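You operate a simulated robot arm through the tools that you are given. There is no shell and no other tool. Be economical: measure what you need, move in short steps, check, and stop when the job is done.

The job below is to be done with a simulated two-armed robot. You get a single attempt, and the scene is never put back.

Task
Hold the disc clamp on the shelf under the long grey bench steady with one hand and flip the clamp arm the other way with the other.

Only the result counts: the job must be done as asked and must still hold three seconds after the hand-in. Knocking over, shifting, dropping, spilling or breaking anything else fails it.

Robot
Two 7-joint arms with four-finger grippers on one trunk, on a base that drives. Base frame: it is fixed to the floor where the robot stands at the start and does not move with it; the origin is under the middle of the robot, x ahead of it, y to its left, z up; the surface under the hand at the start is at about z = 880. Units: mm, rad, N and s.
The left shoulder is at the start at [40, 181, 979], the right one opposite. With the tool pointing down near the work surface each hand reaches from about 180 to 820 mm from the robot's upright axis, wherever it stands, measured 20 degrees to its own side. Places, roughly: clamp arm [700, 0, 400]. Payload 3.67 kg a hand.
The tool frame of a hand sits at the grasp point between the pads (the TCP): z along the fingers, y along the line on which they close. The tips reach 28 mm beyond it. The gripper opens to 112 mm. The gripper's body begins 73 mm behind the TCP.
Orientation is that of the tool frame in the base frame, as a unit quaternion [w, x, y, z]. With the fingers straight down and closing along the base's y, the tool's x points along the base's -x, its y along +y and its z along -z.

Tools
- The arms move only by the tool drive_tool. It takes "left_increments", "right_increments" or both (then of equal length, played together; a hand with none holds still); each is a list of rows, each a list of 7 numbers: the shift along the base's x, y, z in mm, then the turn, a rotation vector about the base's x, y, z in rad, then the finger opening in mm, from 0 to 112. In form: [[dx, dy, dz, wx, wy, wz, grip], ...]. A call has 1 to 10 rows; each row is the pose to reach, as a shift and turn from the pose commanded when the call began. Rows are played at 5 a second. More than 50 mm and 0.15 rad between two rows, or a gripper value outside its range, and nothing of the call is played. A pose out of reach is approached as far as the arm can. The call stops where the force on the tool passes 40 N (or 10 N more than at its start, if that is more) or the arm is blocked; 0.2 s more then pass. The fingers move at their own pace and stop on an object; they squeeze with about 41 N. The grip force told is the motor's: it shows also when the fingers shut on nothing. Time passes only in rows, and 0.2 s behind the last, so rows that repeat a pose let the fingers close. The reply holds the time, the measured pose of the TCP, the force on the tool along the base axes, the opening and the grip force, in the units named above and with some noise, with the torque about the TCP (base axes, N m) and any sound that the robot's microphone picked up.
- Cameras (640 x 400 px; columns grow to the right, rows downward): "scene" is now at [98.5, -7.1, 1214.8]; the picture's right is [-0.12, -0.99, 0.00], its down [-0.70, 0.09, -0.71] and it looks along [0.71, -0.09, -0.70] (base axes); focal length 265 px, centre (320, 200). "left" rides on the left gripper at [60, 18, -104] in its tool frame; the picture's right is [-0.29, 0.96, 0.00], its down [-0.80, -0.24, -0.55] and it looks along [-0.53, -0.16, 0.83] (tool axes); focal length 234 px, centre (320, 200). "right" rides on the right gripper at [60, -18, -104] in its tool frame; the picture's right is [0.29, 0.96, 0.00], its down [-0.80, 0.24, -0.55] and it looks along [-0.53, 0.16, 0.83] (tool axes); focal length 234 px, centre (320, 200). There is no depth. A picture from a camera that has moved, and an enlarged one, comes with that camera's place and axes in the base frame and with its lens. The place of the scene camera against the robot may be out by one fixed shift of up to 25 mm in any direction.
- get_image(camera): a new picture of that camera. It takes no simulated time.
- raise_lower(by): slides the trunk up (or, below 0, down) by that many mm; the arms and the scene camera ride with it, the base frame stays. It gives what a move gives, with no picture.
- roll_base(legs): drives the robot by 1 to 6 legs, each [ahead, left, turn to the left] in mm, mm and rad, along the robot's own axes; the way and the turn of a leg run together, so that a leg with both is an arc; at most 1500 mm and 3.142 rad a leg. The arms and the cameras ride along, it lands a little off, and it stops where it bumps. It gives what a move gives.
- aim_head(pan, tilt): turns the head with the scene camera to pan (to the left, within 1.501 rad either way) and tilt (down, from -0.506 to 1.204), counted from straight ahead of the robot. It gives what a move gives.
- zoom(camera, box): a new picture of the part [left, top, right, bottom] of that camera's present view, enlarged. It takes no simulated time.
- close_job(): hands the job in; it is judged then, once.

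Go step by step. Nothing tells you exact positions but the pictures and the camera data: compare them with the known pose of the tool, close in by small moves and look again before you grip or let go. The budget is 120 turns and 88 pictures, counting those below and the enlarged ones. Unless the task says otherwise, let go and move clear before handing in, and close with one line.

The tools are called after "Call:" as a command line: name --argument value ..., lists and objects as JSON in quotes. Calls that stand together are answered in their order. drive_tool: Moves the arms, as the interface text tells. Its arguments: {"type":"object","properties":{"left_increments":{"type":"array","items":{"type":"array","items":{"type":"number"}}},"right_increments":{"type":"array","items":{"type":"array","items":{"type":"number"}}}},"required":[]} The other tools are called the same way: raise_lower (by) slides the trunk up or down; roll_base (legs) drives the base; aim_head (pan, tilt) turns the head that bears the scene camera; get_image (camera) takes a picture; zoom (camera, box) takes an enlarged picture of a part of a camera's view; close_job () hands the job in.

At the start:

```text
time: 0.0
left_tcp_pos: [543.5, 215.0, 915.0]
left_tcp_rot: [0.0, 0.0, 1.0, 0.0]
left_force: [-0.7, 0.5, 0.4]
left_torque: [0.0, 0.01, 0.02]
left_finger_gap: 112.0
left_finger_force: 0.1
right_tcp_pos: [393.8, -169.7, 915.1]
right_tcp_rot: [0.0, 0.0, 1.0, 0.0]
right_force: [0.5, 0.2, -0.2]
right_torque: [-0.02, 0.0, -0.02]
right_finger_gap: 112.0
right_finger_force: 0.0
trunk travel left (down, up): [-100.0, 414.0]
robot x, y, heading: [0.6, -1.8, -0.004]
head pan, tilt: [-0.124, 0.777]
```

scene: 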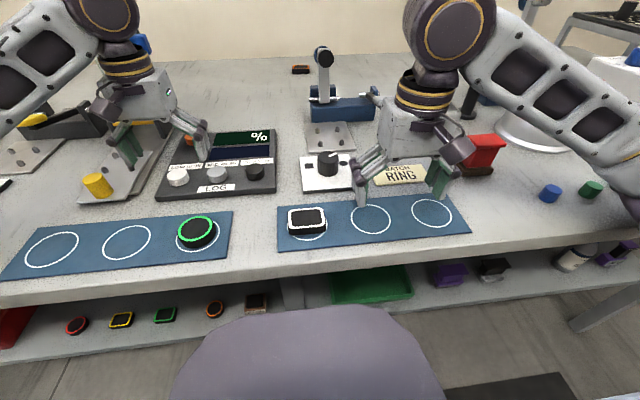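
right: 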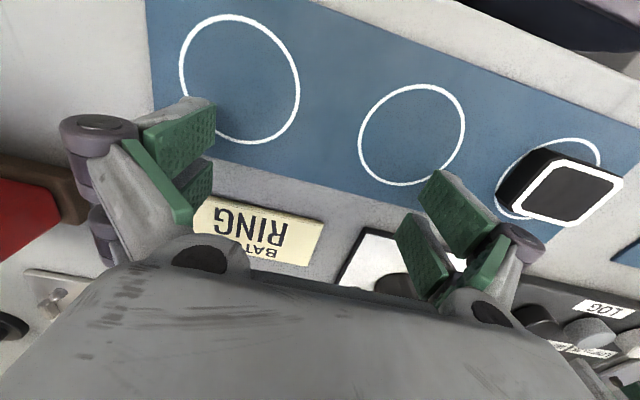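
left: 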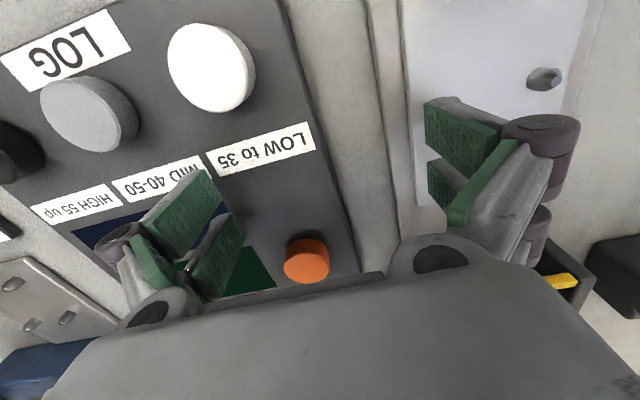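

I see the bench top with the shelf edge below it; the disc clamp must be under the bench near [700, 0, 400]. First I lift the hands clear, back off, then lower the trunk and look under.

Call:
raise_lower --by 120

Call:
roll_base --legs '[[-600, 0, 0]]'

Call:
raise_lower --by -220

Call:
aim_head --pan 0 --tilt 0.5

Call:
get_image --camera "scene"

```text
time: 1.5
left_tcp_pos: [542.7, 215.1, 1034.8]
left_tcp_rot: [0.0, 0.0, 1.0, 0.0]
left_force: [-0.7, 0.3, -0.6]
left_torque: [0.04, -0.01, 0.0]
left_finger_gap: 112.0
left_finger_force: 0.1
right_tcp_pos: [393.5, -169.7, 1035.6]
right_tcp_rot: [0.001, 0.0, 1.0, 0.0]
right_force: [0.6, 0.8, -0.9]
right_torque: [0.01, -0.01, 0.01]
right_finger_gap: 111.9
right_finger_force: 0.1
trunk travel left (down, up): [-220.0, 294.0]
robot x, y, heading: [0.9, -0.5, -0.001]
head pan, tilt: [-0.124, 0.777]
```

```text
time: 5.0
left_tcp_pos: [-55.8, 216.6, 1035.3]
left_tcp_rot: [0.0, -0.003, 1.0, 0.0]
left_force: [-0.2, -0.9, -0.1]
left_torque: [-0.02, -0.02, 0.0]
left_finger_gap: 112.1
left_finger_force: 0.1
right_tcp_pos: [-202.6, -168.5, 1036.0]
right_tcp_rot: [0.001, -0.003, 1.0, 0.001]
right_force: [-0.6, 0.2, -0.4]
right_torque: [-0.01, 0.02, -0.01]
right_finger_gap: 111.8
right_finger_force: 0.1
trunk travel left (down, up): [-220.0, 294.0]
robot x, y, heading: [-597.9, -3.5, 0.003]
head pan, tilt: [-0.124, 0.777]
```

```text
time: 7.3
left_tcp_pos: [-55.1, 217.1, 816.4]
left_tcp_rot: [0.0, -0.003, 1.0, 0.0]
left_force: [0.5, 0.4, 0.3]
left_torque: [0.01, 0.03, 0.03]
left_finger_gap: 111.9
left_finger_force: 0.0
right_tcp_pos: [-202.2, -168.4, 816.2]
right_tcp_rot: [0.0, -0.003, 1.0, 0.0]
right_force: [-0.4, -0.5, 0.5]
right_torque: [0.01, -0.02, 0.0]
right_finger_gap: 112.4
right_finger_force: 0.0
trunk travel left (down, up): [0.0, 514.0]
robot x, y, heading: [-597.5, -0.8, 0.011]
head pan, tilt: [-0.124, 0.777]
```

```text
time: 8.1
left_tcp_pos: [-54.7, 217.1, 816.0]
left_tcp_rot: [0.0, -0.003, 1.0, 0.0]
left_force: [0.7, 0.3, 0.5]
left_torque: [0.0, 0.0, -0.02]
left_finger_gap: 111.9
left_finger_force: 0.0
right_tcp_pos: [-203.6, -169.3, 816.1]
right_tcp_rot: [0.0, -0.003, 1.0, 0.0]
right_force: [0.6, 0.2, 0.3]
right_torque: [0.01, -0.04, 0.0]
right_finger_gap: 111.9
right_finger_force: 0.1
trunk travel left (down, up): [0.0, 514.0]
robot x, y, heading: [-596.7, -0.6, 0.008]
head pan, tilt: [0.0, 0.499]
```

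```text
84 pictures are left
camera scene: at [-488.9, 2.0, 1140.4], right [0.0, -1.0, 0.0], down [-0.48, 0.0, -0.88], along [0.88, 0.0, -0.48], focal length 265 px, centre (320, 200)
```

scene: 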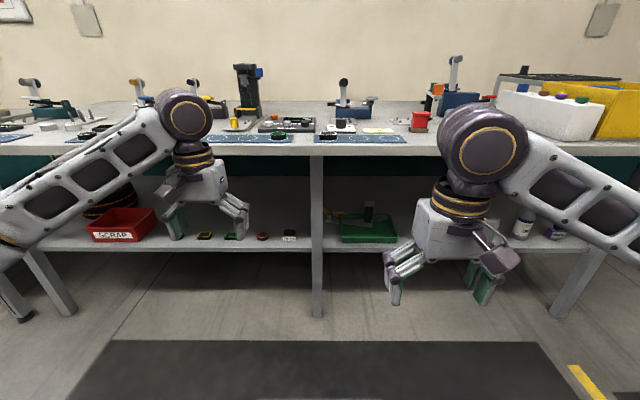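

The shelf is in view; there is a green tray and something above it near (370,210). I enlarge the shelf.

Call:
zoom --camera "scene" --box '[310, 160, 430, 260]'

Call:
zoom --camera "scene" --box '[70, 150, 330, 260]'

```text
4.00 times, centred on (370, 210) of scene
camera zoom: at [-488.9, 2.0, 1140.4], right [0.0, -1.0, 0.0], down [-0.48, 0.0, -0.88], along [0.88, 0.0, -0.48], focal length 1058 px, centre (120, 160)
```

zoom: 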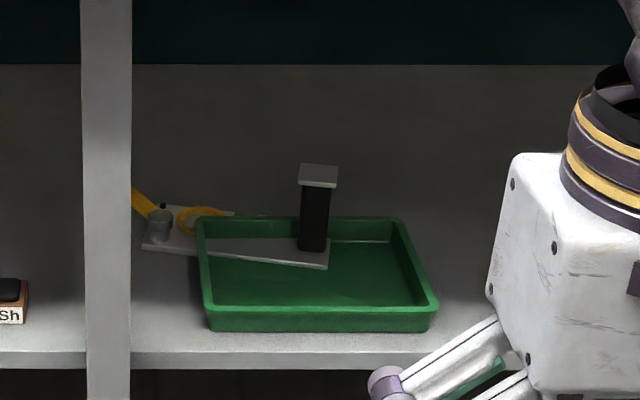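

```text
2.46 times, centred on (200, 205) of scene
camera zoom: at [-488.9, 2.0, 1140.4], right [0.0, -1.0, 0.0], down [-0.48, 0.0, -0.88], along [0.88, 0.0, -0.48], focal length 651 px, centre (615, 188)
```

zoom: 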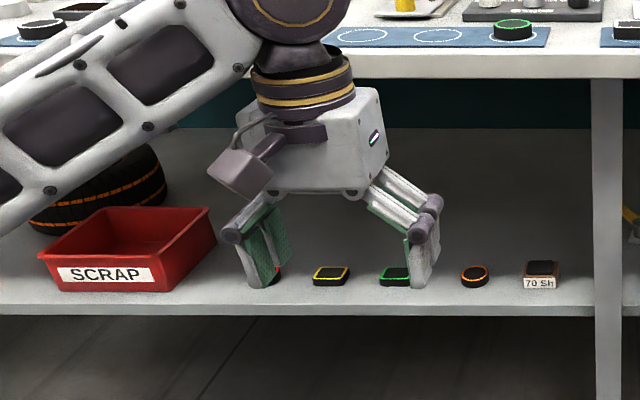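

The disc clamp sits at the right of the middle leg, behind or in the green tray: a plate with a yellow ring, a yellow lever at its left end and a black post at its right. I lower both hands and pitch them forward to look with the hand cameras.

Call:
drive_tool --right_increments '[[30, 0, -40, 0, -0.13, 0, 112], [60, 0, -80, 0, -0.26, 0, 112], [90, 0, -120, 0, -0.39, 0, 112], [110, 0, -160, 0, -0.52, 0, 112], [130, 0, -200, 0, -0.65, 0, 112], [150, 0, -240, 0, -0.78, 0, 112]]' --left_increments '[[0, 0, -40, 0, -0.13, 0, 112], [0, 0, -80, 0, -0.26, 0, 112], [0, 0, -120, 0, -0.39, 0, 112], [0, 0, -160, 0, -0.52, 0, 112], [0, 0, -200, 0, -0.65, 0, 112], [0, 0, -240, 0, -0.78, 0, 112]]'

Call:
get_image --camera "right"

Call:
get_image --camera "scene"

```text
time: 9.5
left_tcp_pos: [-56.4, 217.2, 574.5]
left_tcp_rot: [0.381, -0.002, 0.925, -0.001]
left_force: [0.2, 0.1, -0.2]
left_torque: [-0.02, 0.02, -0.01]
left_finger_gap: 111.8
left_finger_force: 0.0
right_tcp_pos: [-52.2, -170.2, 575.6]
right_tcp_rot: [0.381, -0.002, 0.924, -0.002]
right_force: [0.9, 0.0, -0.4]
right_torque: [-0.02, 0.02, 0.04]
right_finger_gap: 111.8
right_finger_force: 0.0
trunk travel left (down, up): [0.0, 514.0]
robot x, y, heading: [-595.4, 1.3, 0.009]
head pan, tilt: [0.0, 0.499]
```

```text
81 pictures are left
camera right: at [-166.1, -188.9, 607.7], right [-0.21, 0.96, -0.21], down [0.17, 0.24, 0.95], along [0.96, 0.16, -0.22], focal length 234 px, centre (320, 200)
```

right: 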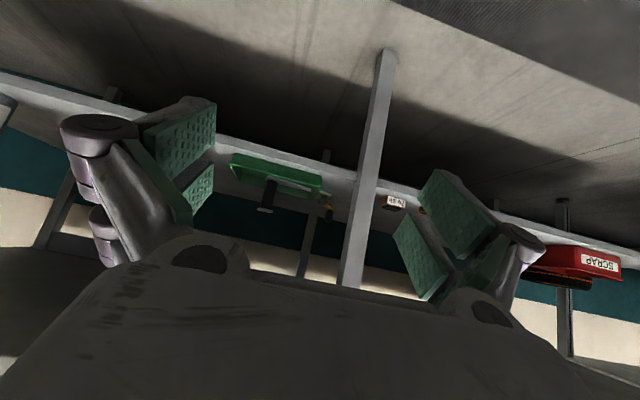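

```text
80 pictures are left
camera scene: at [-488.8, 2.1, 1140.5], right [0.0, -1.0, 0.0], down [-0.48, 0.0, -0.88], along [0.88, 0.0, -0.48], focal length 265 px, centre (320, 200)
```

scene: 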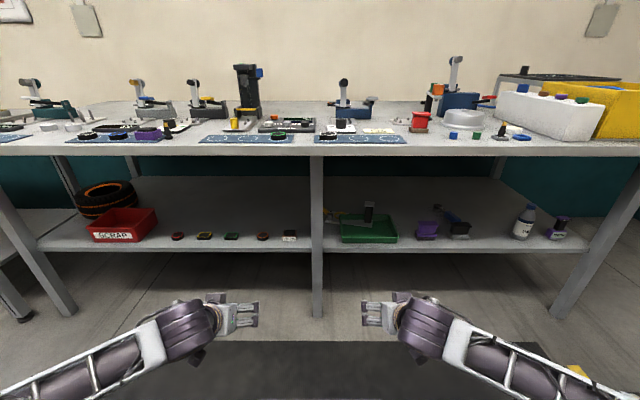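

Now the view is clear and the hands are low. I drive nearer and look with both scene and right cameras.

Call:
roll_base --legs '[[250, 0, 0]]'

Call:
zoom --camera "scene" --box '[300, 180, 440, 280]'

Call:
get_image --camera "right"

Call:
get_image --camera "left"

```text
time: 11.3
left_tcp_pos: [195.5, 222.0, 574.8]
left_tcp_rot: [0.38, -0.004, 0.925, 0.0]
left_force: [-0.2, 1.4, 1.2]
left_torque: [0.01, 0.02, 0.0]
left_finger_gap: 112.1
left_finger_force: 0.1
right_tcp_pos: [200.4, -166.4, 575.9]
right_tcp_rot: [0.379, -0.004, 0.925, 0.0]
right_force: [0.4, 0.8, -0.5]
right_torque: [0.01, 0.0, 0.0]
right_finger_gap: 112.0
right_finger_force: 0.2
trunk travel left (down, up): [0.0, 514.0]
robot x, y, heading: [-345.0, -3.1, 0.008]
head pan, tilt: [0.0, 0.499]
```

```text
4.00 times, centred on (370, 230) of scene
camera zoom: at [-237.0, 4.2, 1140.4], right [0.01, -1.0, 0.0], down [-0.48, 0.0, -0.88], along [0.88, 0.01, -0.48], focal length 1058 px, centre (120, 80)
```

zoom: 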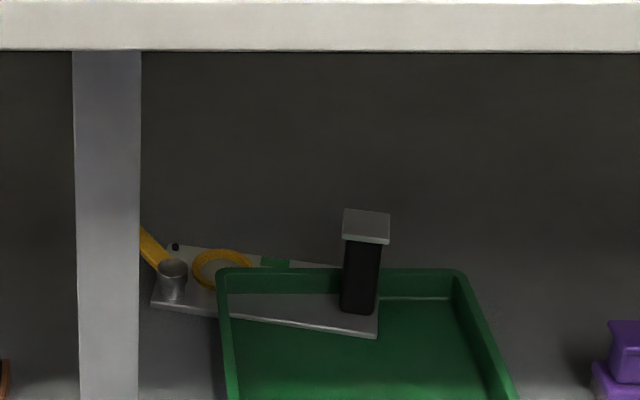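

```text
78 pictures are left
camera right: at [86.1, -185.7, 607.9], right [-0.21, 0.96, -0.21], down [0.18, 0.24, 0.95], along [0.96, 0.17, -0.22], focal length 234 px, centre (320, 200)
```

right: 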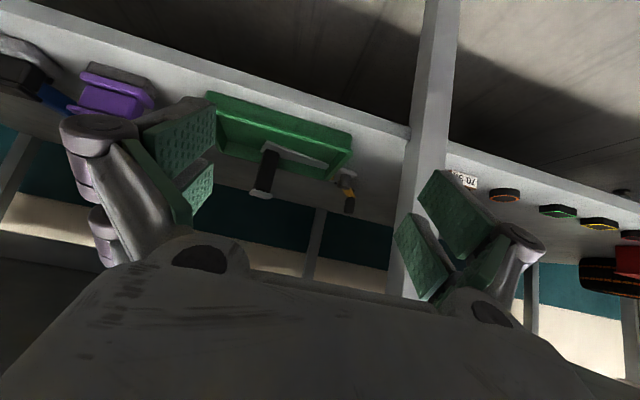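

```text
77 pictures are left
camera left: at [80.2, 238.0, 605.6], right [0.2, 0.96, 0.2], down [0.18, -0.24, 0.96], along [0.96, -0.15, -0.22], focal length 234 px, centre (320, 200)
```

left: 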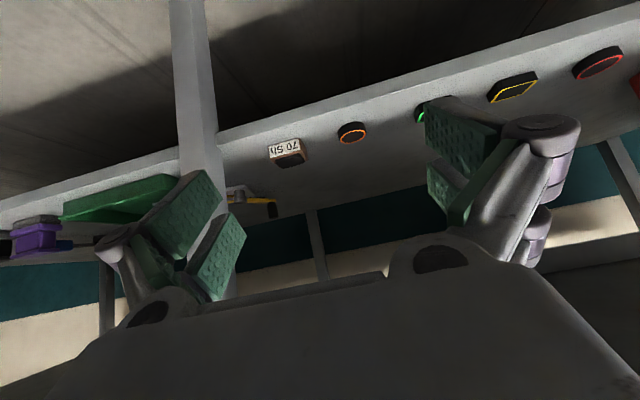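

The clamp is behind the leg and tray. I move nearer with the hands still low under the bench top (underside about z 850).

Call:
roll_base --legs '[[150, 0, 0]]'

Call:
get_image --camera "right"

Call:
get_image --camera "left"

Call:
aim_head --pan 0 --tilt 0.7

Call:
get_image --camera "scene"

```text
time: 12.7
left_tcp_pos: [346.4, 221.3, 574.1]
left_tcp_rot: [0.379, -0.003, 0.925, 0.0]
left_force: [-0.6, -0.3, -0.4]
left_torque: [-0.02, -0.05, 0.01]
left_finger_gap: 112.0
left_finger_force: 0.0
right_tcp_pos: [350.3, -167.7, 575.7]
right_tcp_rot: [0.38, -0.003, 0.925, -0.001]
right_force: [0.0, 0.6, -1.1]
right_torque: [0.0, 0.01, 0.01]
right_finger_gap: 112.0
right_finger_force: 0.0
trunk travel left (down, up): [0.0, 514.0]
robot x, y, heading: [-199.9, 1.6, 0.005]
head pan, tilt: [0.0, 0.499]
```

```text
76 pictures are left
camera right: at [236.0, -185.8, 607.8], right [-0.21, 0.96, -0.21], down [0.18, 0.24, 0.95], along [0.96, 0.16, -0.22], focal length 234 px, centre (320, 200)
```

right: 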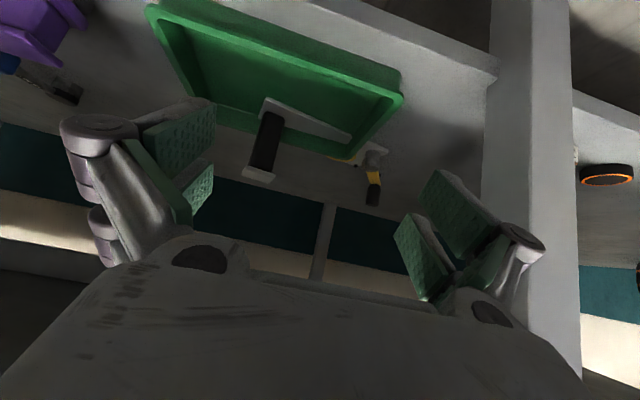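

```text
75 pictures are left
camera left: at [231.3, 238.0, 605.4], right [0.2, 0.96, 0.2], down [0.18, -0.24, 0.96], along [0.96, -0.16, -0.22], focal length 234 px, centre (320, 200)
```

left: 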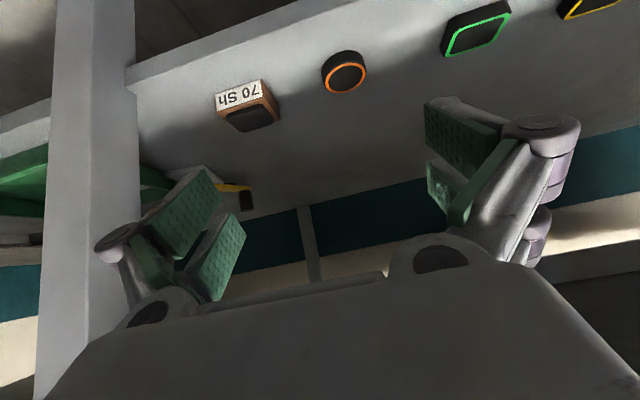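

```text
time: 13.5
left_tcp_pos: [346.4, 222.1, 575.3]
left_tcp_rot: [0.38, -0.003, 0.925, -0.001]
left_force: [0.0, 0.1, -0.5]
left_torque: [0.01, 0.03, 0.0]
left_finger_gap: 112.0
left_finger_force: 0.0
right_tcp_pos: [350.5, -167.3, 576.7]
right_tcp_rot: [0.38, -0.002, 0.925, -0.001]
right_force: [-0.4, -0.6, -0.5]
right_torque: [-0.03, 0.01, 0.03]
right_finger_gap: 112.0
right_finger_force: 0.1
trunk travel left (down, up): [0.0, 514.0]
robot x, y, heading: [-192.3, 1.4, 0.008]
head pan, tilt: [0.0, 0.7]
```

```text
74 pictures are left
camera scene: at [-93.2, 4.9, 1122.8], right [0.01, -1.0, 0.0], down [-0.64, 0.0, -0.77], along [0.77, 0.0, -0.64], focal length 265 px, centre (320, 200)
```

scene: 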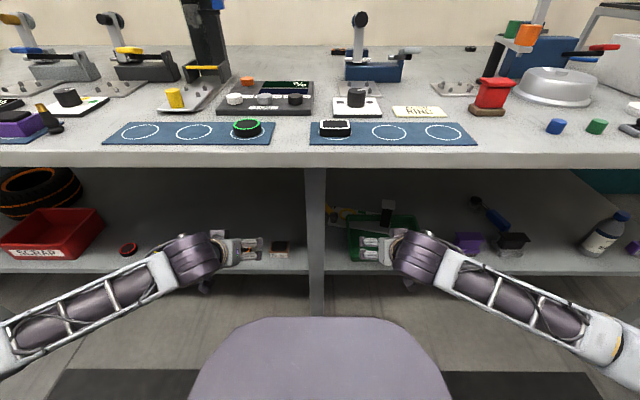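

I enlarge the clamp in the right camera to see its layout.

Call:
zoom --camera "right" --box '[220, 80, 420, 220]'

Call:
zoom --camera "scene" --box '[310, 180, 430, 280]'

```text
2.86 times, centred on (320, 150) of right
camera zoom: at [235.6, -185.8, 608.1], right [-0.21, 0.96, -0.21], down [0.18, 0.24, 0.95], along [0.96, 0.16, -0.22], focal length 669 px, centre (320, 343)
```

zoom: 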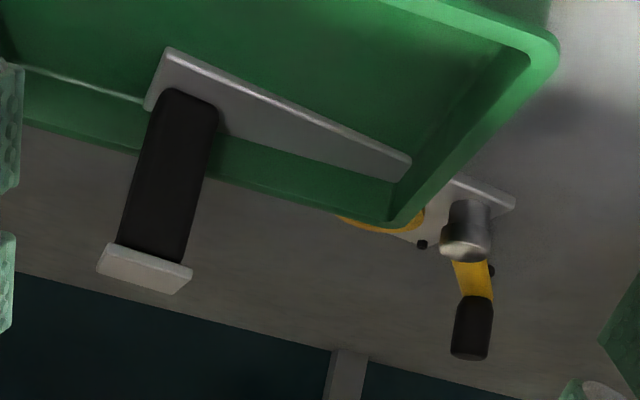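

```text
4.00 times, centred on (370, 230) of scene
camera zoom: at [-93.2, 4.9, 1122.8], right [0.01, -1.0, 0.0], down [-0.64, 0.0, -0.77], along [0.77, 0.0, -0.64], focal length 1058 px, centre (120, 80)
```

zoom: 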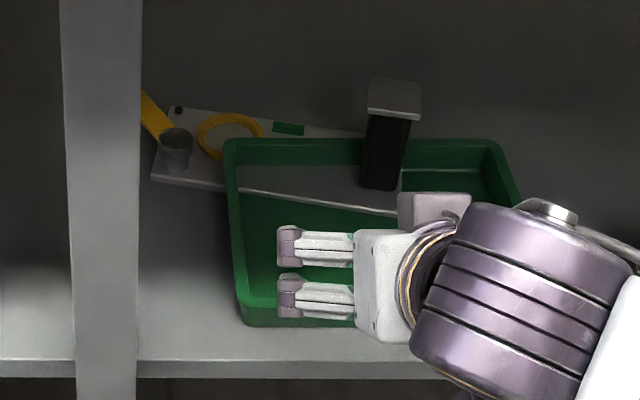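

The clamp plate (about z 385) carries a tall black post with grey cap near [638, -235, 498 top], and a metal barrel near [680, -20, 405] with a yellow lever. I look at the lever from the left camera.

Call:
zoom --camera "left" --box '[120, 150, 280, 250]'

```text
4.00 times, centred on (200, 200) of left
camera zoom: at [230.9, 237.9, 605.8], right [0.2, 0.96, 0.2], down [0.18, -0.24, 0.96], along [0.96, -0.16, -0.22], focal length 937 px, centre (800, 200)
```

zoom: 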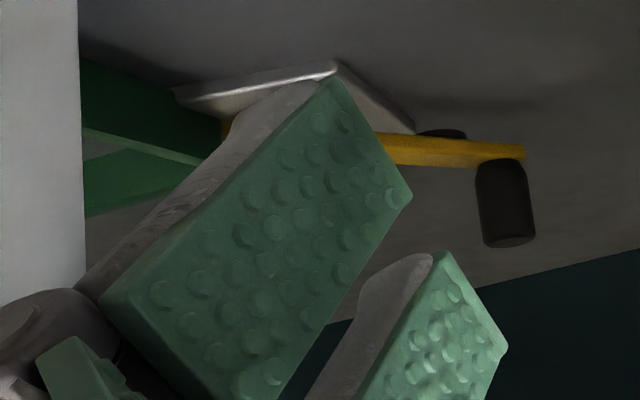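

The lever is a flat yellow bar lying roughly horizontal with a black knob standing up at its free end. I drive further in to look at it closer.

Call:
roll_base --legs '[[130, 0, 0]]'

Call:
get_image --camera "left"

Call:
get_image --camera "right"

Call:
get_image --camera "scene"

```text
time: 14.8
left_tcp_pos: [477.4, 220.4, 574.0]
left_tcp_rot: [0.379, -0.002, 0.925, -0.001]
left_force: [0.1, -0.3, -0.2]
left_torque: [0.0, 0.0, 0.0]
left_finger_gap: 112.1
left_finger_force: 0.1
right_tcp_pos: [480.7, -166.7, 576.0]
right_tcp_rot: [0.379, -0.002, 0.925, -0.001]
right_force: [0.1, 0.4, 0.0]
right_torque: [0.01, 0.02, 0.01]
right_finger_gap: 111.9
right_finger_force: 0.1
trunk travel left (down, up): [0.0, 514.0]
robot x, y, heading: [-66.3, 0.9, 0.004]
head pan, tilt: [0.0, 0.7]
```

```text
70 pictures are left
camera left: at [362.7, 238.1, 605.3], right [0.2, 0.96, 0.2], down [0.18, -0.24, 0.96], along [0.96, -0.16, -0.22], focal length 234 px, centre (320, 200)
```

left: 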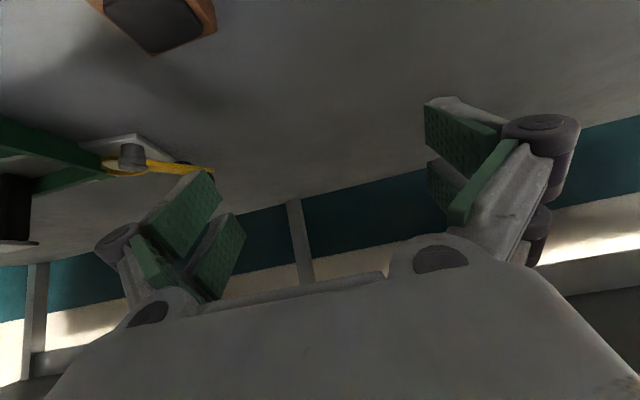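

```text
69 pictures are left
camera right: at [366.7, -185.7, 607.7], right [-0.21, 0.96, -0.21], down [0.18, 0.24, 0.95], along [0.96, 0.16, -0.22], focal length 234 px, centre (320, 200)
```

right: 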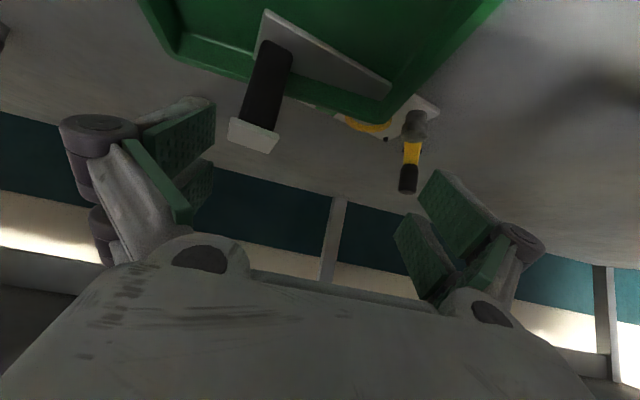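

```text
68 pictures are left
camera scene: at [38.6, 5.5, 1122.6], right [0.0, -1.0, 0.0], down [-0.64, 0.0, -0.76], along [0.76, 0.0, -0.64], focal length 265 px, centre (320, 200)
```

scene: 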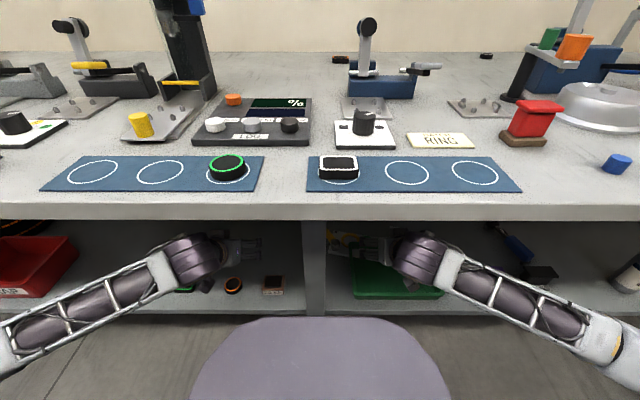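

I enlarge both hand views to measure barrel, lever and post.

Call:
zoom --camera "left" --box '[60, 110, 260, 235]'

Call:
zoom --camera "right" --box '[220, 60, 460, 210]'

```text
3.20 times, centred on (160, 172) of left
camera zoom: at [362.7, 238.1, 605.3], right [0.2, 0.96, 0.2], down [0.18, -0.24, 0.96], along [0.96, -0.16, -0.22], focal length 749 px, centre (832, 288)
```

zoom: 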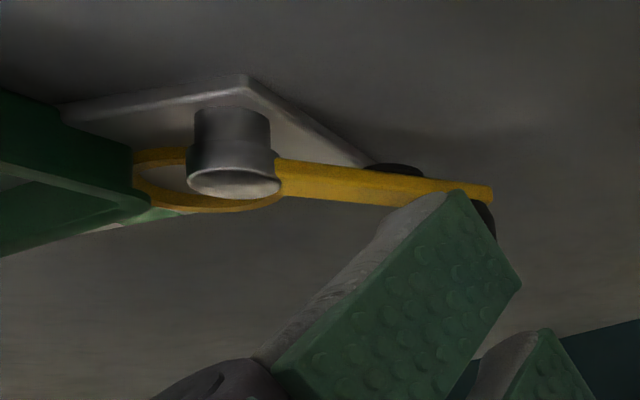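

```text
2.67 times, centred on (340, 135) of right
camera zoom: at [366.7, -185.7, 607.7], right [-0.21, 0.96, -0.21], down [0.18, 0.24, 0.95], along [0.96, 0.16, -0.22], focal length 624 px, centre (267, 373)
```

zoom: 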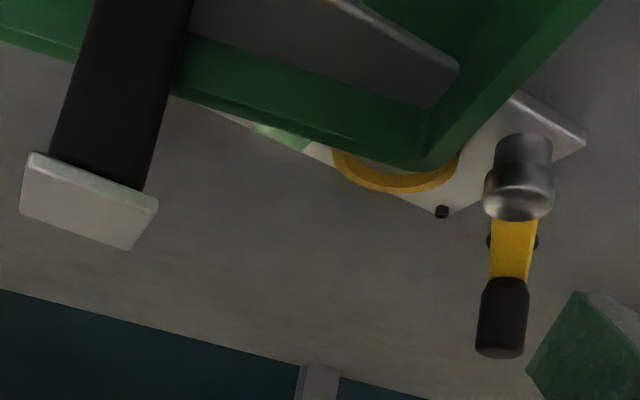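

Triangulated: barrel top [608, -44, 443], knob (vertical, about 26 mm wide) at [687, 1, 442–485], lever pointing about 30° left of x; disc ring near [648, -100]; post cap [581, -226, 514]. I roll in a bit and line the right hand up with the post.

Call:
roll_base --legs '[[50, 0, 0]]'

Call:
drive_tool --right_increments '[[-10, -30, 0, 0, 0, -0.07, 112], [-20, -58, -10, 0, 0, -0.146, 112]]'

Call:
get_image --camera "right"

```text
time: 15.7
left_tcp_pos: [527.7, 221.8, 573.6]
left_tcp_rot: [0.379, -0.003, 0.925, -0.001]
left_force: [-0.8, 0.7, 0.4]
left_torque: [0.01, -0.01, 0.02]
left_finger_gap: 112.2
left_finger_force: 0.0
right_tcp_pos: [531.5, -166.7, 574.8]
right_tcp_rot: [0.38, -0.001, 0.925, -0.001]
right_force: [-0.6, -0.1, -0.2]
right_torque: [-0.01, 0.04, 0.0]
right_finger_gap: 112.2
right_finger_force: 0.1
trunk travel left (down, up): [0.0, 514.0]
robot x, y, heading: [-14.0, 3.6, 0.01]
head pan, tilt: [0.0, 0.7]
```

```text
time: 16.3
left_tcp_pos: [525.4, 222.1, 574.5]
left_tcp_rot: [0.38, -0.002, 0.925, -0.002]
left_force: [-0.5, -0.2, -0.2]
left_torque: [-0.04, 0.01, 0.01]
left_finger_gap: 112.2
left_finger_force: 0.1
right_tcp_pos: [510.2, -226.7, 566.1]
right_tcp_rot: [0.379, 0.066, 0.923, -0.029]
right_force: [-0.2, 1.2, 0.2]
right_torque: [0.01, -0.02, -0.03]
right_finger_gap: 112.1
right_finger_force: 0.0
trunk travel left (down, up): [0.0, 514.0]
robot x, y, heading: [-15.9, -0.1, 0.008]
head pan, tilt: [0.0, 0.7]
```

```text
65 pictures are left
camera right: at [393.9, -228.2, 597.6], right [-0.07, 0.98, -0.21], down [0.21, 0.22, 0.95], along [0.98, 0.02, -0.22], focal length 234 px, centre (320, 200)
```

right: 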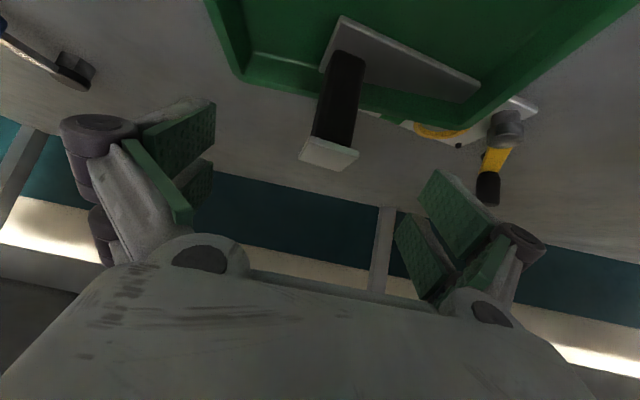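

Post confirmed at about [586, -226], plate level 410. I tilt the right hand flatter and go to a spot just short of the post.

Call:
drive_tool --right_increments '[[0, 4, -20, -0.019, -0.132, 0, 112], [3, 8, -45, -0.038, -0.264, 0, 112], [8, 11, -66, -0.058, -0.396, 0, 112]]'

Call:
get_image --camera "right"

Call:
get_image --camera "left"

```text
time: 17.1
left_tcp_pos: [525.4, 220.7, 574.8]
left_tcp_rot: [0.379, -0.002, 0.925, -0.001]
left_force: [-1.3, -0.4, 0.4]
left_torque: [0.01, 0.02, -0.02]
left_finger_gap: 111.9
left_finger_force: 0.0
right_tcp_pos: [518.2, -215.0, 499.4]
right_tcp_rot: [0.555, 0.059, 0.829, -0.042]
right_force: [0.0, -0.5, -0.1]
right_torque: [0.0, 0.0, -0.01]
right_finger_gap: 111.8
right_finger_force: 0.1
trunk travel left (down, up): [0.0, 514.0]
robot x, y, heading: [-16.0, -0.2, 0.01]
head pan, tilt: [0.0, 0.7]
```

```text
64 pictures are left
camera right: at [398.6, -216.1, 483.6], right [0.03, 0.96, -0.27], down [-0.17, 0.27, 0.95], along [0.98, 0.02, 0.17], focal length 234 px, centre (320, 200)
```

right: 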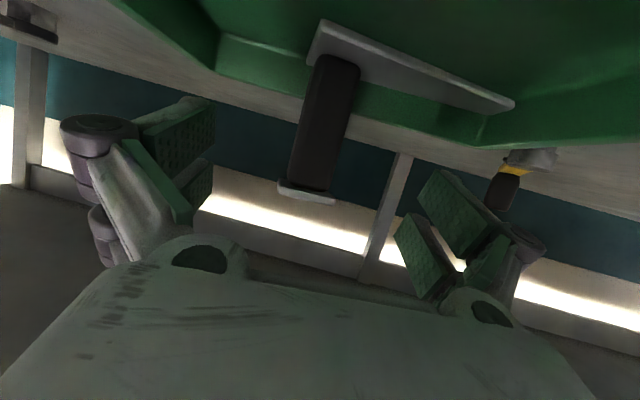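

```text
63 pictures are left
camera left: at [411.7, 238.4, 605.6], right [0.2, 0.96, 0.2], down [0.18, -0.24, 0.96], along [0.96, -0.16, -0.22], focal length 234 px, centre (320, 200)
```

left: 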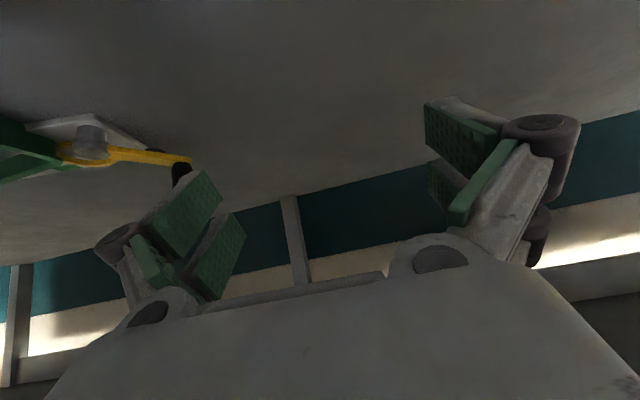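

The post lies between the open fingers. I advance around it below the cap and check before closing.

Call:
drive_tool --right_increments '[[20, -3, -8, 0, 0, 0, 112], [45, -7, -14, 0, 0, 0, 112], [70, -11, -17, 0, 0, 0, 112]]'

Call:
get_image --camera "right"

```text
time: 17.9
left_tcp_pos: [527.7, 221.3, 575.2]
left_tcp_rot: [0.379, -0.002, 0.925, -0.002]
left_force: [-0.2, -0.2, -0.2]
left_torque: [0.04, 0.03, 0.01]
left_finger_gap: 111.9
left_finger_force: 0.0
right_tcp_pos: [589.2, -225.8, 483.0]
right_tcp_rot: [0.555, 0.059, 0.829, -0.043]
right_force: [0.3, 0.5, -0.2]
right_torque: [-0.01, 0.0, 0.0]
right_finger_gap: 112.0
right_finger_force: 0.1
trunk travel left (down, up): [0.0, 514.0]
robot x, y, heading: [-13.7, 1.0, 0.006]
head pan, tilt: [0.0, 0.7]
```

```text
62 pictures are left
camera right: at [469.7, -226.6, 467.1], right [0.03, 0.96, -0.27], down [-0.17, 0.27, 0.95], along [0.98, 0.02, 0.17], focal length 234 px, centre (320, 200)
```

right: 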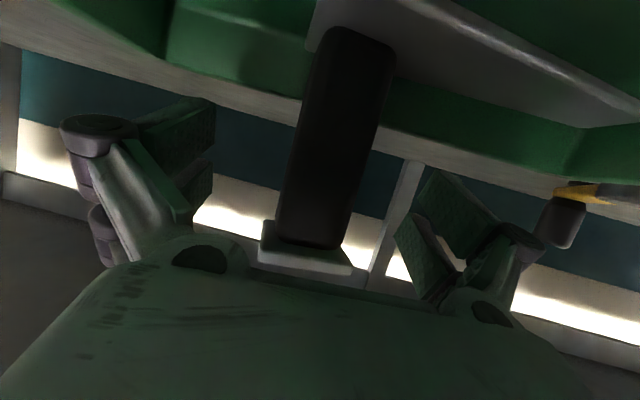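

The post is centred within about 2 mm; I close the right hand on it.

Call:
drive_tool --right_increments '[[0, 2, 0, 0, 0, 0, 60], [0, 2, 0, 0, 0, 0, 45], [0, 2, 0, 0, 0, 0, 30], [0, 2, 0, 0, 0, 0, 20], [0, 2, 0, 0, 0, 0, 20]]'

Call:
get_image --camera "right"

Call:
zoom --camera "left" --box '[0, 90, 240, 240]'

```text
time: 19.1
left_tcp_pos: [525.5, 220.0, 576.1]
left_tcp_rot: [0.381, -0.001, 0.925, -0.001]
left_force: [-0.9, 0.2, -0.1]
left_torque: [-0.01, -0.01, 0.01]
left_finger_gap: 112.1
left_finger_force: 0.1
right_tcp_pos: [587.6, -226.8, 481.7]
right_tcp_rot: [0.553, 0.061, 0.83, -0.043]
right_force: [-6.5, -19.5, 0.8]
right_torque: [0.66, -0.47, -1.09]
right_finger_gap: 42.8
right_finger_force: 40.5
trunk travel left (down, up): [0.0, 514.0]
robot x, y, heading: [-13.1, 3.8, 0.002]
head pan, tilt: [0.0, 0.7]
```

```text
61 pictures are left
camera right: at [469.3, -227.1, 467.3], right [0.03, 0.96, -0.27], down [-0.17, 0.27, 0.95], along [0.99, 0.01, 0.17], focal length 234 px, centre (320, 200)
```

right: 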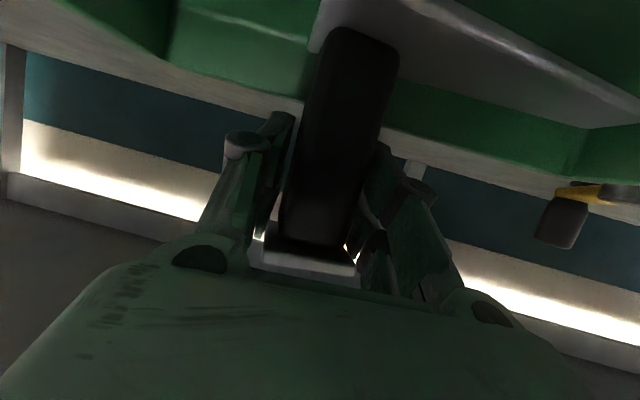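

```text
2.67 times, centred on (120, 165) of left
camera zoom: at [411.8, 237.2, 606.0], right [0.2, 0.96, 0.2], down [0.18, -0.24, 0.95], along [0.96, -0.16, -0.22], focal length 624 px, centre (853, 293)
```

zoom: 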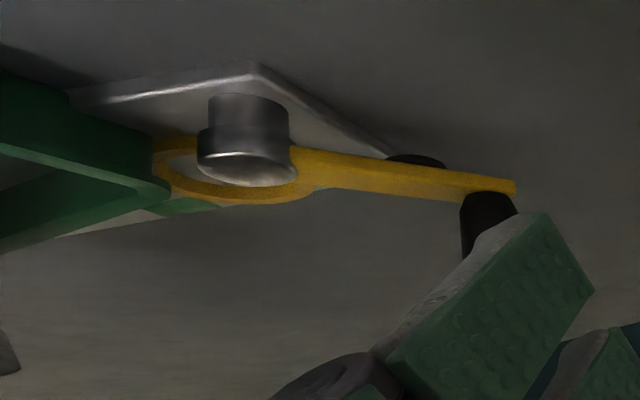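

The right hand holds the post (gap 43 mm). I ease its side force and swing the left hand, yawed to the right, to a spot short of the knob.

Call:
drive_tool --right_increments '[[0, -1, 0, 0, 0, 0, 20], [0, -2, 0, 0, 0, 0, 20], [0, -2, 0, 0, 0, 0, 20], [0, -2, 0, 0, 0, 0, 20], [0, -2, 0, 0, 0, 0, 20], [0, -2, 0, 0, 0, 0, 20]]' --left_increments '[[20, -30, -5, 0, 0, -0.131, 80], [42, -60, -15, 0, 0, -0.262, 80], [64, -92, -25, 0, 0, -0.393, 80], [86, -124, -35, 0, 0, -0.524, 80], [110, -156, -45, 0, 0, -0.655, 80], [125, -180, -55, 0, 0, -0.785, 80]]'

Call:
get_image --camera "left"

Call:
get_image --camera "scene"

```text
time: 20.5
left_tcp_pos: [650.3, 41.3, 519.2]
left_tcp_rot: [0.35, 0.352, 0.856, -0.145]
left_force: [0.4, -0.1, 0.0]
left_torque: [0.01, 0.0, 0.03]
left_finger_gap: 79.9
left_finger_force: 0.0
right_tcp_pos: [588.6, -225.6, 481.3]
right_tcp_rot: [0.554, 0.059, 0.829, -0.042]
right_force: [-8.4, -23.3, 0.2]
right_torque: [1.1, -0.58, -0.89]
right_finger_gap: 42.9
right_finger_force: 41.2
trunk travel left (down, up): [0.0, 514.0]
robot x, y, heading: [-18.1, 4.3, 0.004]
head pan, tilt: [0.0, 0.7]
```

```text
59 pictures are left
camera left: at [581.9, 134.5, 550.8], right [0.82, 0.53, 0.2], down [-0.04, -0.29, 0.95], along [0.57, -0.79, -0.22], focal length 234 px, centre (320, 200)
```

left: 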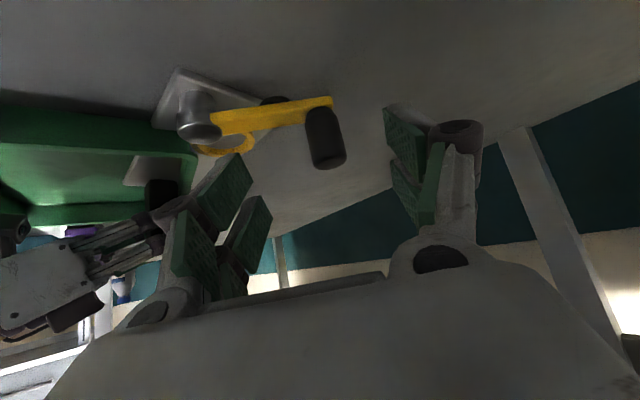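

```text
58 pictures are left
camera scene: at [87.0, 4.2, 1122.8], right [0.0, -1.0, 0.0], down [-0.64, 0.0, -0.76], along [0.76, 0.0, -0.64], focal length 265 px, centre (320, 200)
```

scene: 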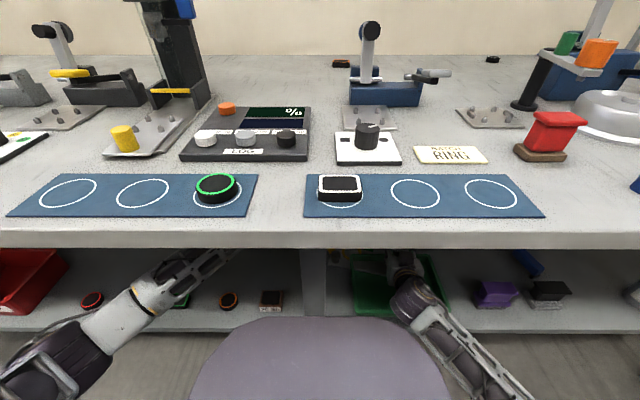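

The knob is clear in view at about [690, 4], between the open fingers' line. I move in onto it.

Call:
drive_tool --left_increments '[[20, -19, -23, 0, 0, 0, 80], [40, -37, -46, 0, 0, 0, 80]]' --right_increments '[[0, 2, 0, 0, 0, 0, 20], [0, 3, 0, 0, 0, 0, 20]]'

Call:
get_image --camera "left"

```text
time: 21.1
left_tcp_pos: [692.9, 3.6, 474.3]
left_tcp_rot: [0.351, 0.352, 0.855, -0.145]
left_force: [0.3, -0.7, 0.6]
left_torque: [0.0, 0.0, 0.01]
left_finger_gap: 80.3
left_finger_force: 0.6
right_tcp_pos: [588.7, -226.9, 482.1]
right_tcp_rot: [0.554, 0.062, 0.829, -0.044]
right_force: [-7.3, -37.4, 0.1]
right_torque: [1.34, -0.49, 0.0]
right_finger_gap: 43.1
right_finger_force: 40.9
trunk travel left (down, up): [0.0, 514.0]
robot x, y, heading: [-14.1, 2.6, 0.003]
head pan, tilt: [0.0, 0.7]
```

```text
57 pictures are left
camera left: at [624.1, 95.5, 505.7], right [0.82, 0.54, 0.2], down [-0.04, -0.29, 0.95], along [0.57, -0.79, -0.22], focal length 234 px, centre (320, 200)
```

left: 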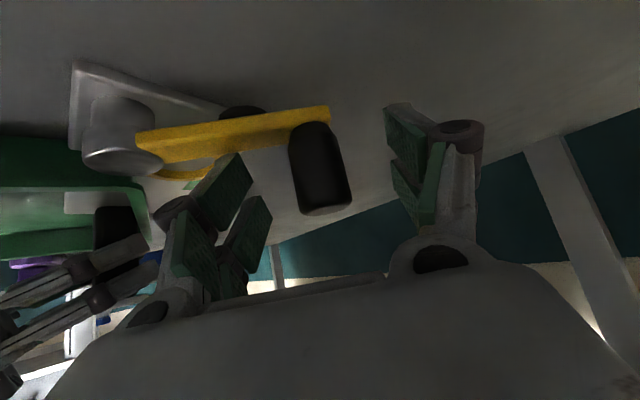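

The knob is centred between the left fingers. I close on it and back off the right hand's sideways push.

Call:
drive_tool --right_increments '[[0, -2, 0, 0, 0, 0, 20], [0, -4, 0, 0, 0, 0, 20], [0, -6, 0, 0, 0, 0, 20], [0, -6, 0, 0, 0, 0, 20], [0, -6, 0, 0, 0, 0, 20]]' --left_increments '[[-1, 0, 0, 0, 0, 0, 60], [-2, 0, 0, 0, 0, 0, 40], [-2, 0, 0, 0, 0, 0, 30], [-2, 0, 0, 0, 0, 0, 15], [-2, 0, 0, 0, 0, 0, 15]]'

Call:
get_image --camera "left"

```text
time: 22.3
left_tcp_pos: [692.6, 4.4, 477.5]
left_tcp_rot: [0.354, 0.352, 0.854, -0.146]
left_force: [5.9, -6.9, 28.1]
left_torque: [-0.46, 0.0, 0.09]
left_finger_gap: 26.7
left_finger_force: 40.6
right_tcp_pos: [587.9, -226.6, 482.1]
right_tcp_rot: [0.554, 0.058, 0.829, -0.04]
right_force: [4.9, -1.0, -13.6]
right_torque: [0.51, 0.03, -1.1]
right_finger_gap: 43.0
right_finger_force: 41.1
trunk travel left (down, up): [0.0, 514.0]
robot x, y, heading: [-18.7, 2.8, 0.007]
head pan, tilt: [0.0, 0.7]
```

```text
56 pictures are left
camera left: at [623.2, 97.6, 508.7], right [0.82, 0.54, 0.2], down [-0.05, -0.29, 0.96], along [0.57, -0.79, -0.21], focal length 234 px, centre (320, 200)
```

left: 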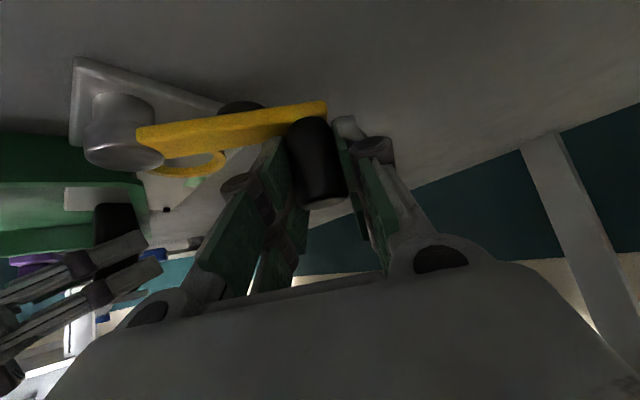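

The left hand got the knob but its tips press on the lever (28 N up). I open slightly, lift 5 mm and close again.

Call:
drive_tool --left_increments '[[0, 0, 0, 0, 0, 0, 40], [0, 0, 5, 0, 0, 0, 40], [0, 0, 5, 0, 0, 0, 24], [0, 0, 5, 0, 0, 0, 15], [0, 0, 5, 0, 0, 0, 15]]'

```text
time: 23.5
left_tcp_pos: [688.8, 6.0, 478.0]
left_tcp_rot: [0.351, 0.351, 0.856, -0.145]
left_force: [-2.8, 2.9, 15.7]
left_torque: [0.1, 0.32, -0.32]
left_finger_gap: 27.0
left_finger_force: 40.6
right_tcp_pos: [588.4, -226.2, 482.7]
right_tcp_rot: [0.554, 0.058, 0.83, -0.041]
right_force: [1.1, 14.3, -16.9]
right_torque: [-0.08, -0.21, -1.09]
right_finger_gap: 43.1
right_finger_force: 41.2
trunk travel left (down, up): [0.0, 514.0]
robot x, y, heading: [-14.3, 6.0, 0.008]
head pan, tilt: [0.0, 0.7]
```

Both hands hold. I start swinging the knob clockwise along its arc about the barrel, first 15°, and check the forces.

Call:
drive_tool --left_increments '[[3.7, -7.0, 0, 0, 0, 0, 15], [6.7, -14.4, 0, 0, 0, 0, 15], [9.1, -21.9, 0, 0, 0, 0, 15]]'

Call:
get_image --camera "left"

```text
time: 24.3
left_tcp_pos: [699.6, -17.2, 478.5]
left_tcp_rot: [0.351, 0.351, 0.856, -0.145]
left_force: [-1.4, 4.8, 14.9]
left_torque: [0.38, 0.36, -0.37]
left_finger_gap: 26.9
left_finger_force: 41.1
right_tcp_pos: [588.1, -226.2, 481.9]
right_tcp_rot: [0.554, 0.058, 0.83, -0.041]
right_force: [-0.6, 19.4, -18.5]
right_torque: [-0.43, -0.16, -0.97]
right_finger_gap: 43.3
right_finger_force: 41.1
trunk travel left (down, up): [0.0, 514.0]
robot x, y, heading: [-18.4, 0.5, 0.009]
head pan, tilt: [0.0, 0.7]
```

```text
55 pictures are left
camera left: at [631.4, 76.7, 509.5], right [0.82, 0.54, 0.2], down [-0.04, -0.29, 0.96], along [0.57, -0.79, -0.22], focal length 234 px, centre (320, 200)
```

left: 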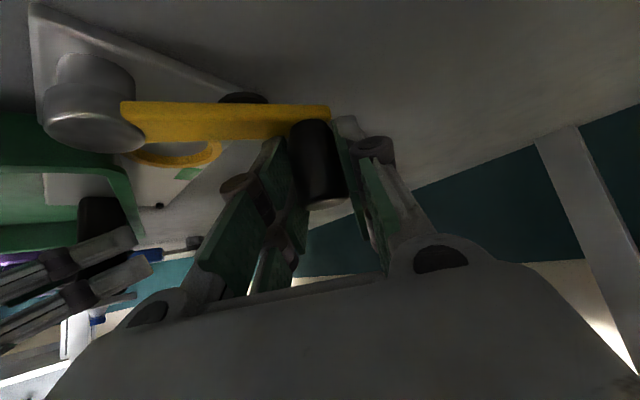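

The lever turns freely. I carry on along the arc.

Call:
drive_tool --left_increments '[[1.7, -7.8, 0, 0, 0, 0, 15], [2.8, -15.7, 0, 0, 0, 0, 15], [3.1, -23.6, 0, 0, 0, 0, 15], [2.8, -31.5, 0, 0, 0, 0, 15], [1.7, -39.4, 0, 0, 0, 0, 15], [0, -47.2, 0, 0, 0, 0, 15]]'

Call:
get_image --camera "left"

```text
time: 25.5
left_tcp_pos: [704.3, -52.7, 479.1]
left_tcp_rot: [0.352, 0.352, 0.855, -0.146]
left_force: [7.5, -4.1, -0.5]
left_torque: [-0.36, -0.12, 0.39]
left_finger_gap: 26.8
left_finger_force: 41.3
right_tcp_pos: [589.8, -226.9, 482.2]
right_tcp_rot: [0.554, 0.058, 0.83, -0.04]
right_force: [2.9, 1.7, 0.7]
right_torque: [0.21, -0.16, 0.12]
right_finger_gap: 43.8
right_finger_force: 40.7
trunk travel left (down, up): [0.0, 514.0]
robot x, y, heading: [-16.9, 5.1, 0.007]
head pan, tilt: [0.0, 0.7]
stopped in row 5 (left hand): the force on the tool passed its limit at 41 N (the readings are from after the stop); the commanded pose is now the measured one
```

```text
54 pictures are left
camera left: at [634.9, 41.1, 509.7], right [0.82, 0.54, 0.2], down [-0.04, -0.29, 0.95], along [0.57, -0.79, -0.22], focal length 234 px, centre (320, 200)
```

left: 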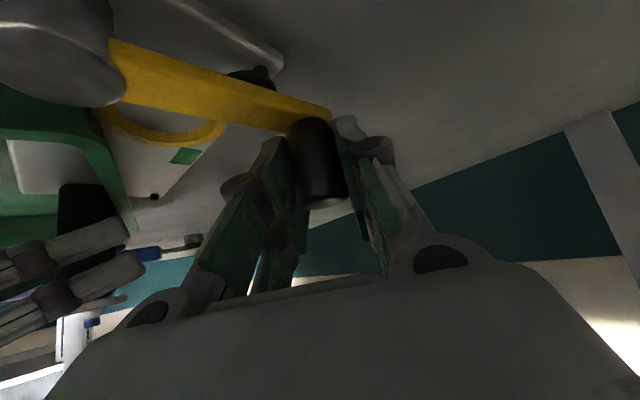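

The left hand stopped at 41 N near angle 0°, where the pad meets the black pin on the plate edge. I enlarge to see.

Call:
zoom --camera "left" --box '[90, 0, 350, 220]'

Call:
get_image --camera "right"

Call:
zoom --camera "scene" --box '[300, 235, 460, 335]'

```text
1.82 times, centred on (220, 110) of left
camera zoom: at [634.9, 41.1, 509.7], right [0.82, 0.54, 0.2], down [-0.04, -0.29, 0.95], along [0.57, -0.79, -0.22], focal length 426 px, centre (502, 364)
```

zoom: 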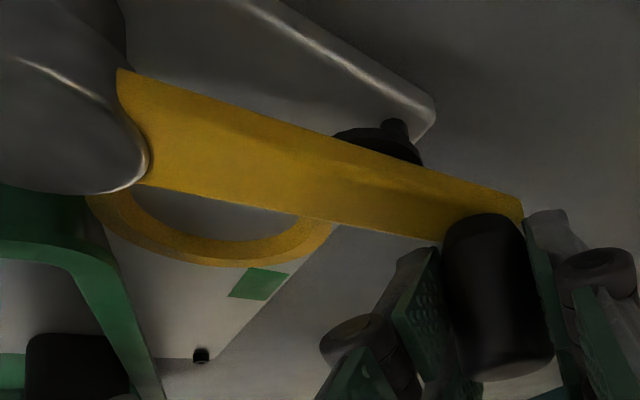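

```text
52 pictures are left
camera right: at [469.5, -228.1, 466.8], right [0.03, 0.96, -0.27], down [-0.17, 0.27, 0.95], along [0.99, 0.02, 0.17], focal length 234 px, centre (320, 200)
```

right: 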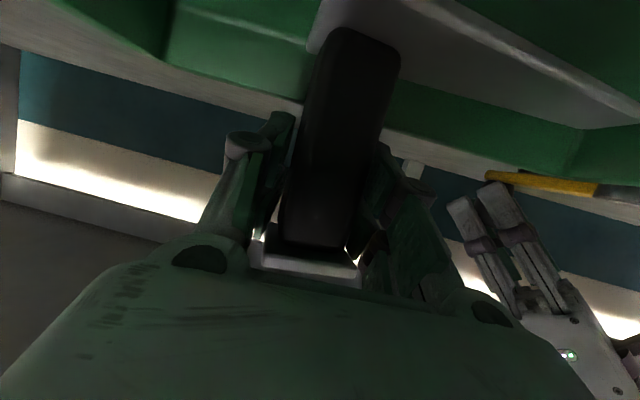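

```text
4.00 times, centred on (380, 285) of scene
camera zoom: at [89.1, 5.3, 1122.6], right [0.0, -1.0, 0.0], down [-0.65, 0.0, -0.76], along [0.76, 0.0, -0.65], focal length 1058 px, centre (80, -140)
```

zoom: 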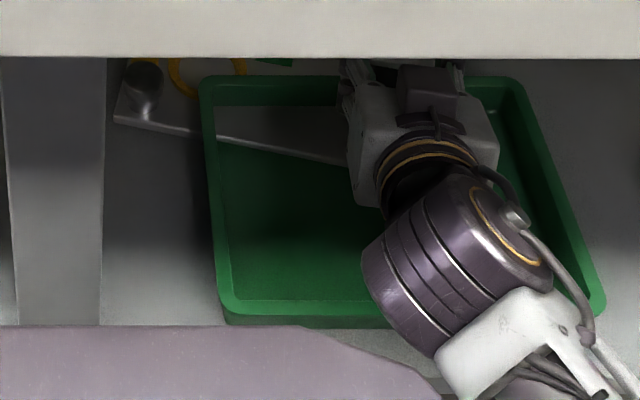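

I enlarge the pad/pin zone further.

Call:
zoom --camera "left" --box '[210, 40, 310, 102]'

```text
6.40 times, centred on (260, 71) of left
camera zoom: at [634.9, 41.1, 509.7], right [0.82, 0.54, 0.2], down [-0.04, -0.29, 0.95], along [0.57, -0.79, -0.22], focal length 1499 px, centre (704, 1026)
```

zoom: 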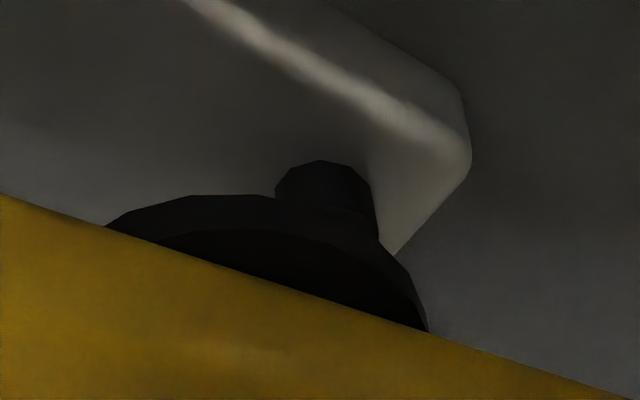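

The pad is just above the pin, not behind it; the stop more likely came from my arc being too tight (fit suggests radius near 97 about [606, -46]). I continue with the wider arc in small steps.

Call:
drive_tool --left_increments '[[-0.4, -4.2, 0, 0, 0, 0, 15], [-1.1, -8.4, 0, 0, 0, 0, 15]]'

```text
time: 26.1
left_tcp_pos: [703.9, -58.7, 478.5]
left_tcp_rot: [0.352, 0.352, 0.855, -0.144]
left_force: [8.9, 3.8, -0.9]
left_torque: [0.29, 0.43, -0.45]
left_finger_gap: 26.7
left_finger_force: 40.8
right_tcp_pos: [588.1, -226.5, 481.9]
right_tcp_rot: [0.553, 0.059, 0.83, -0.041]
right_force: [2.4, 0.5, 0.3]
right_torque: [0.55, 0.12, -0.09]
right_finger_gap: 43.7
right_finger_force: 40.9
trunk travel left (down, up): [0.0, 514.0]
robot x, y, heading: [-15.5, 2.9, 0.004]
head pan, tilt: [0.0, 0.7]
```

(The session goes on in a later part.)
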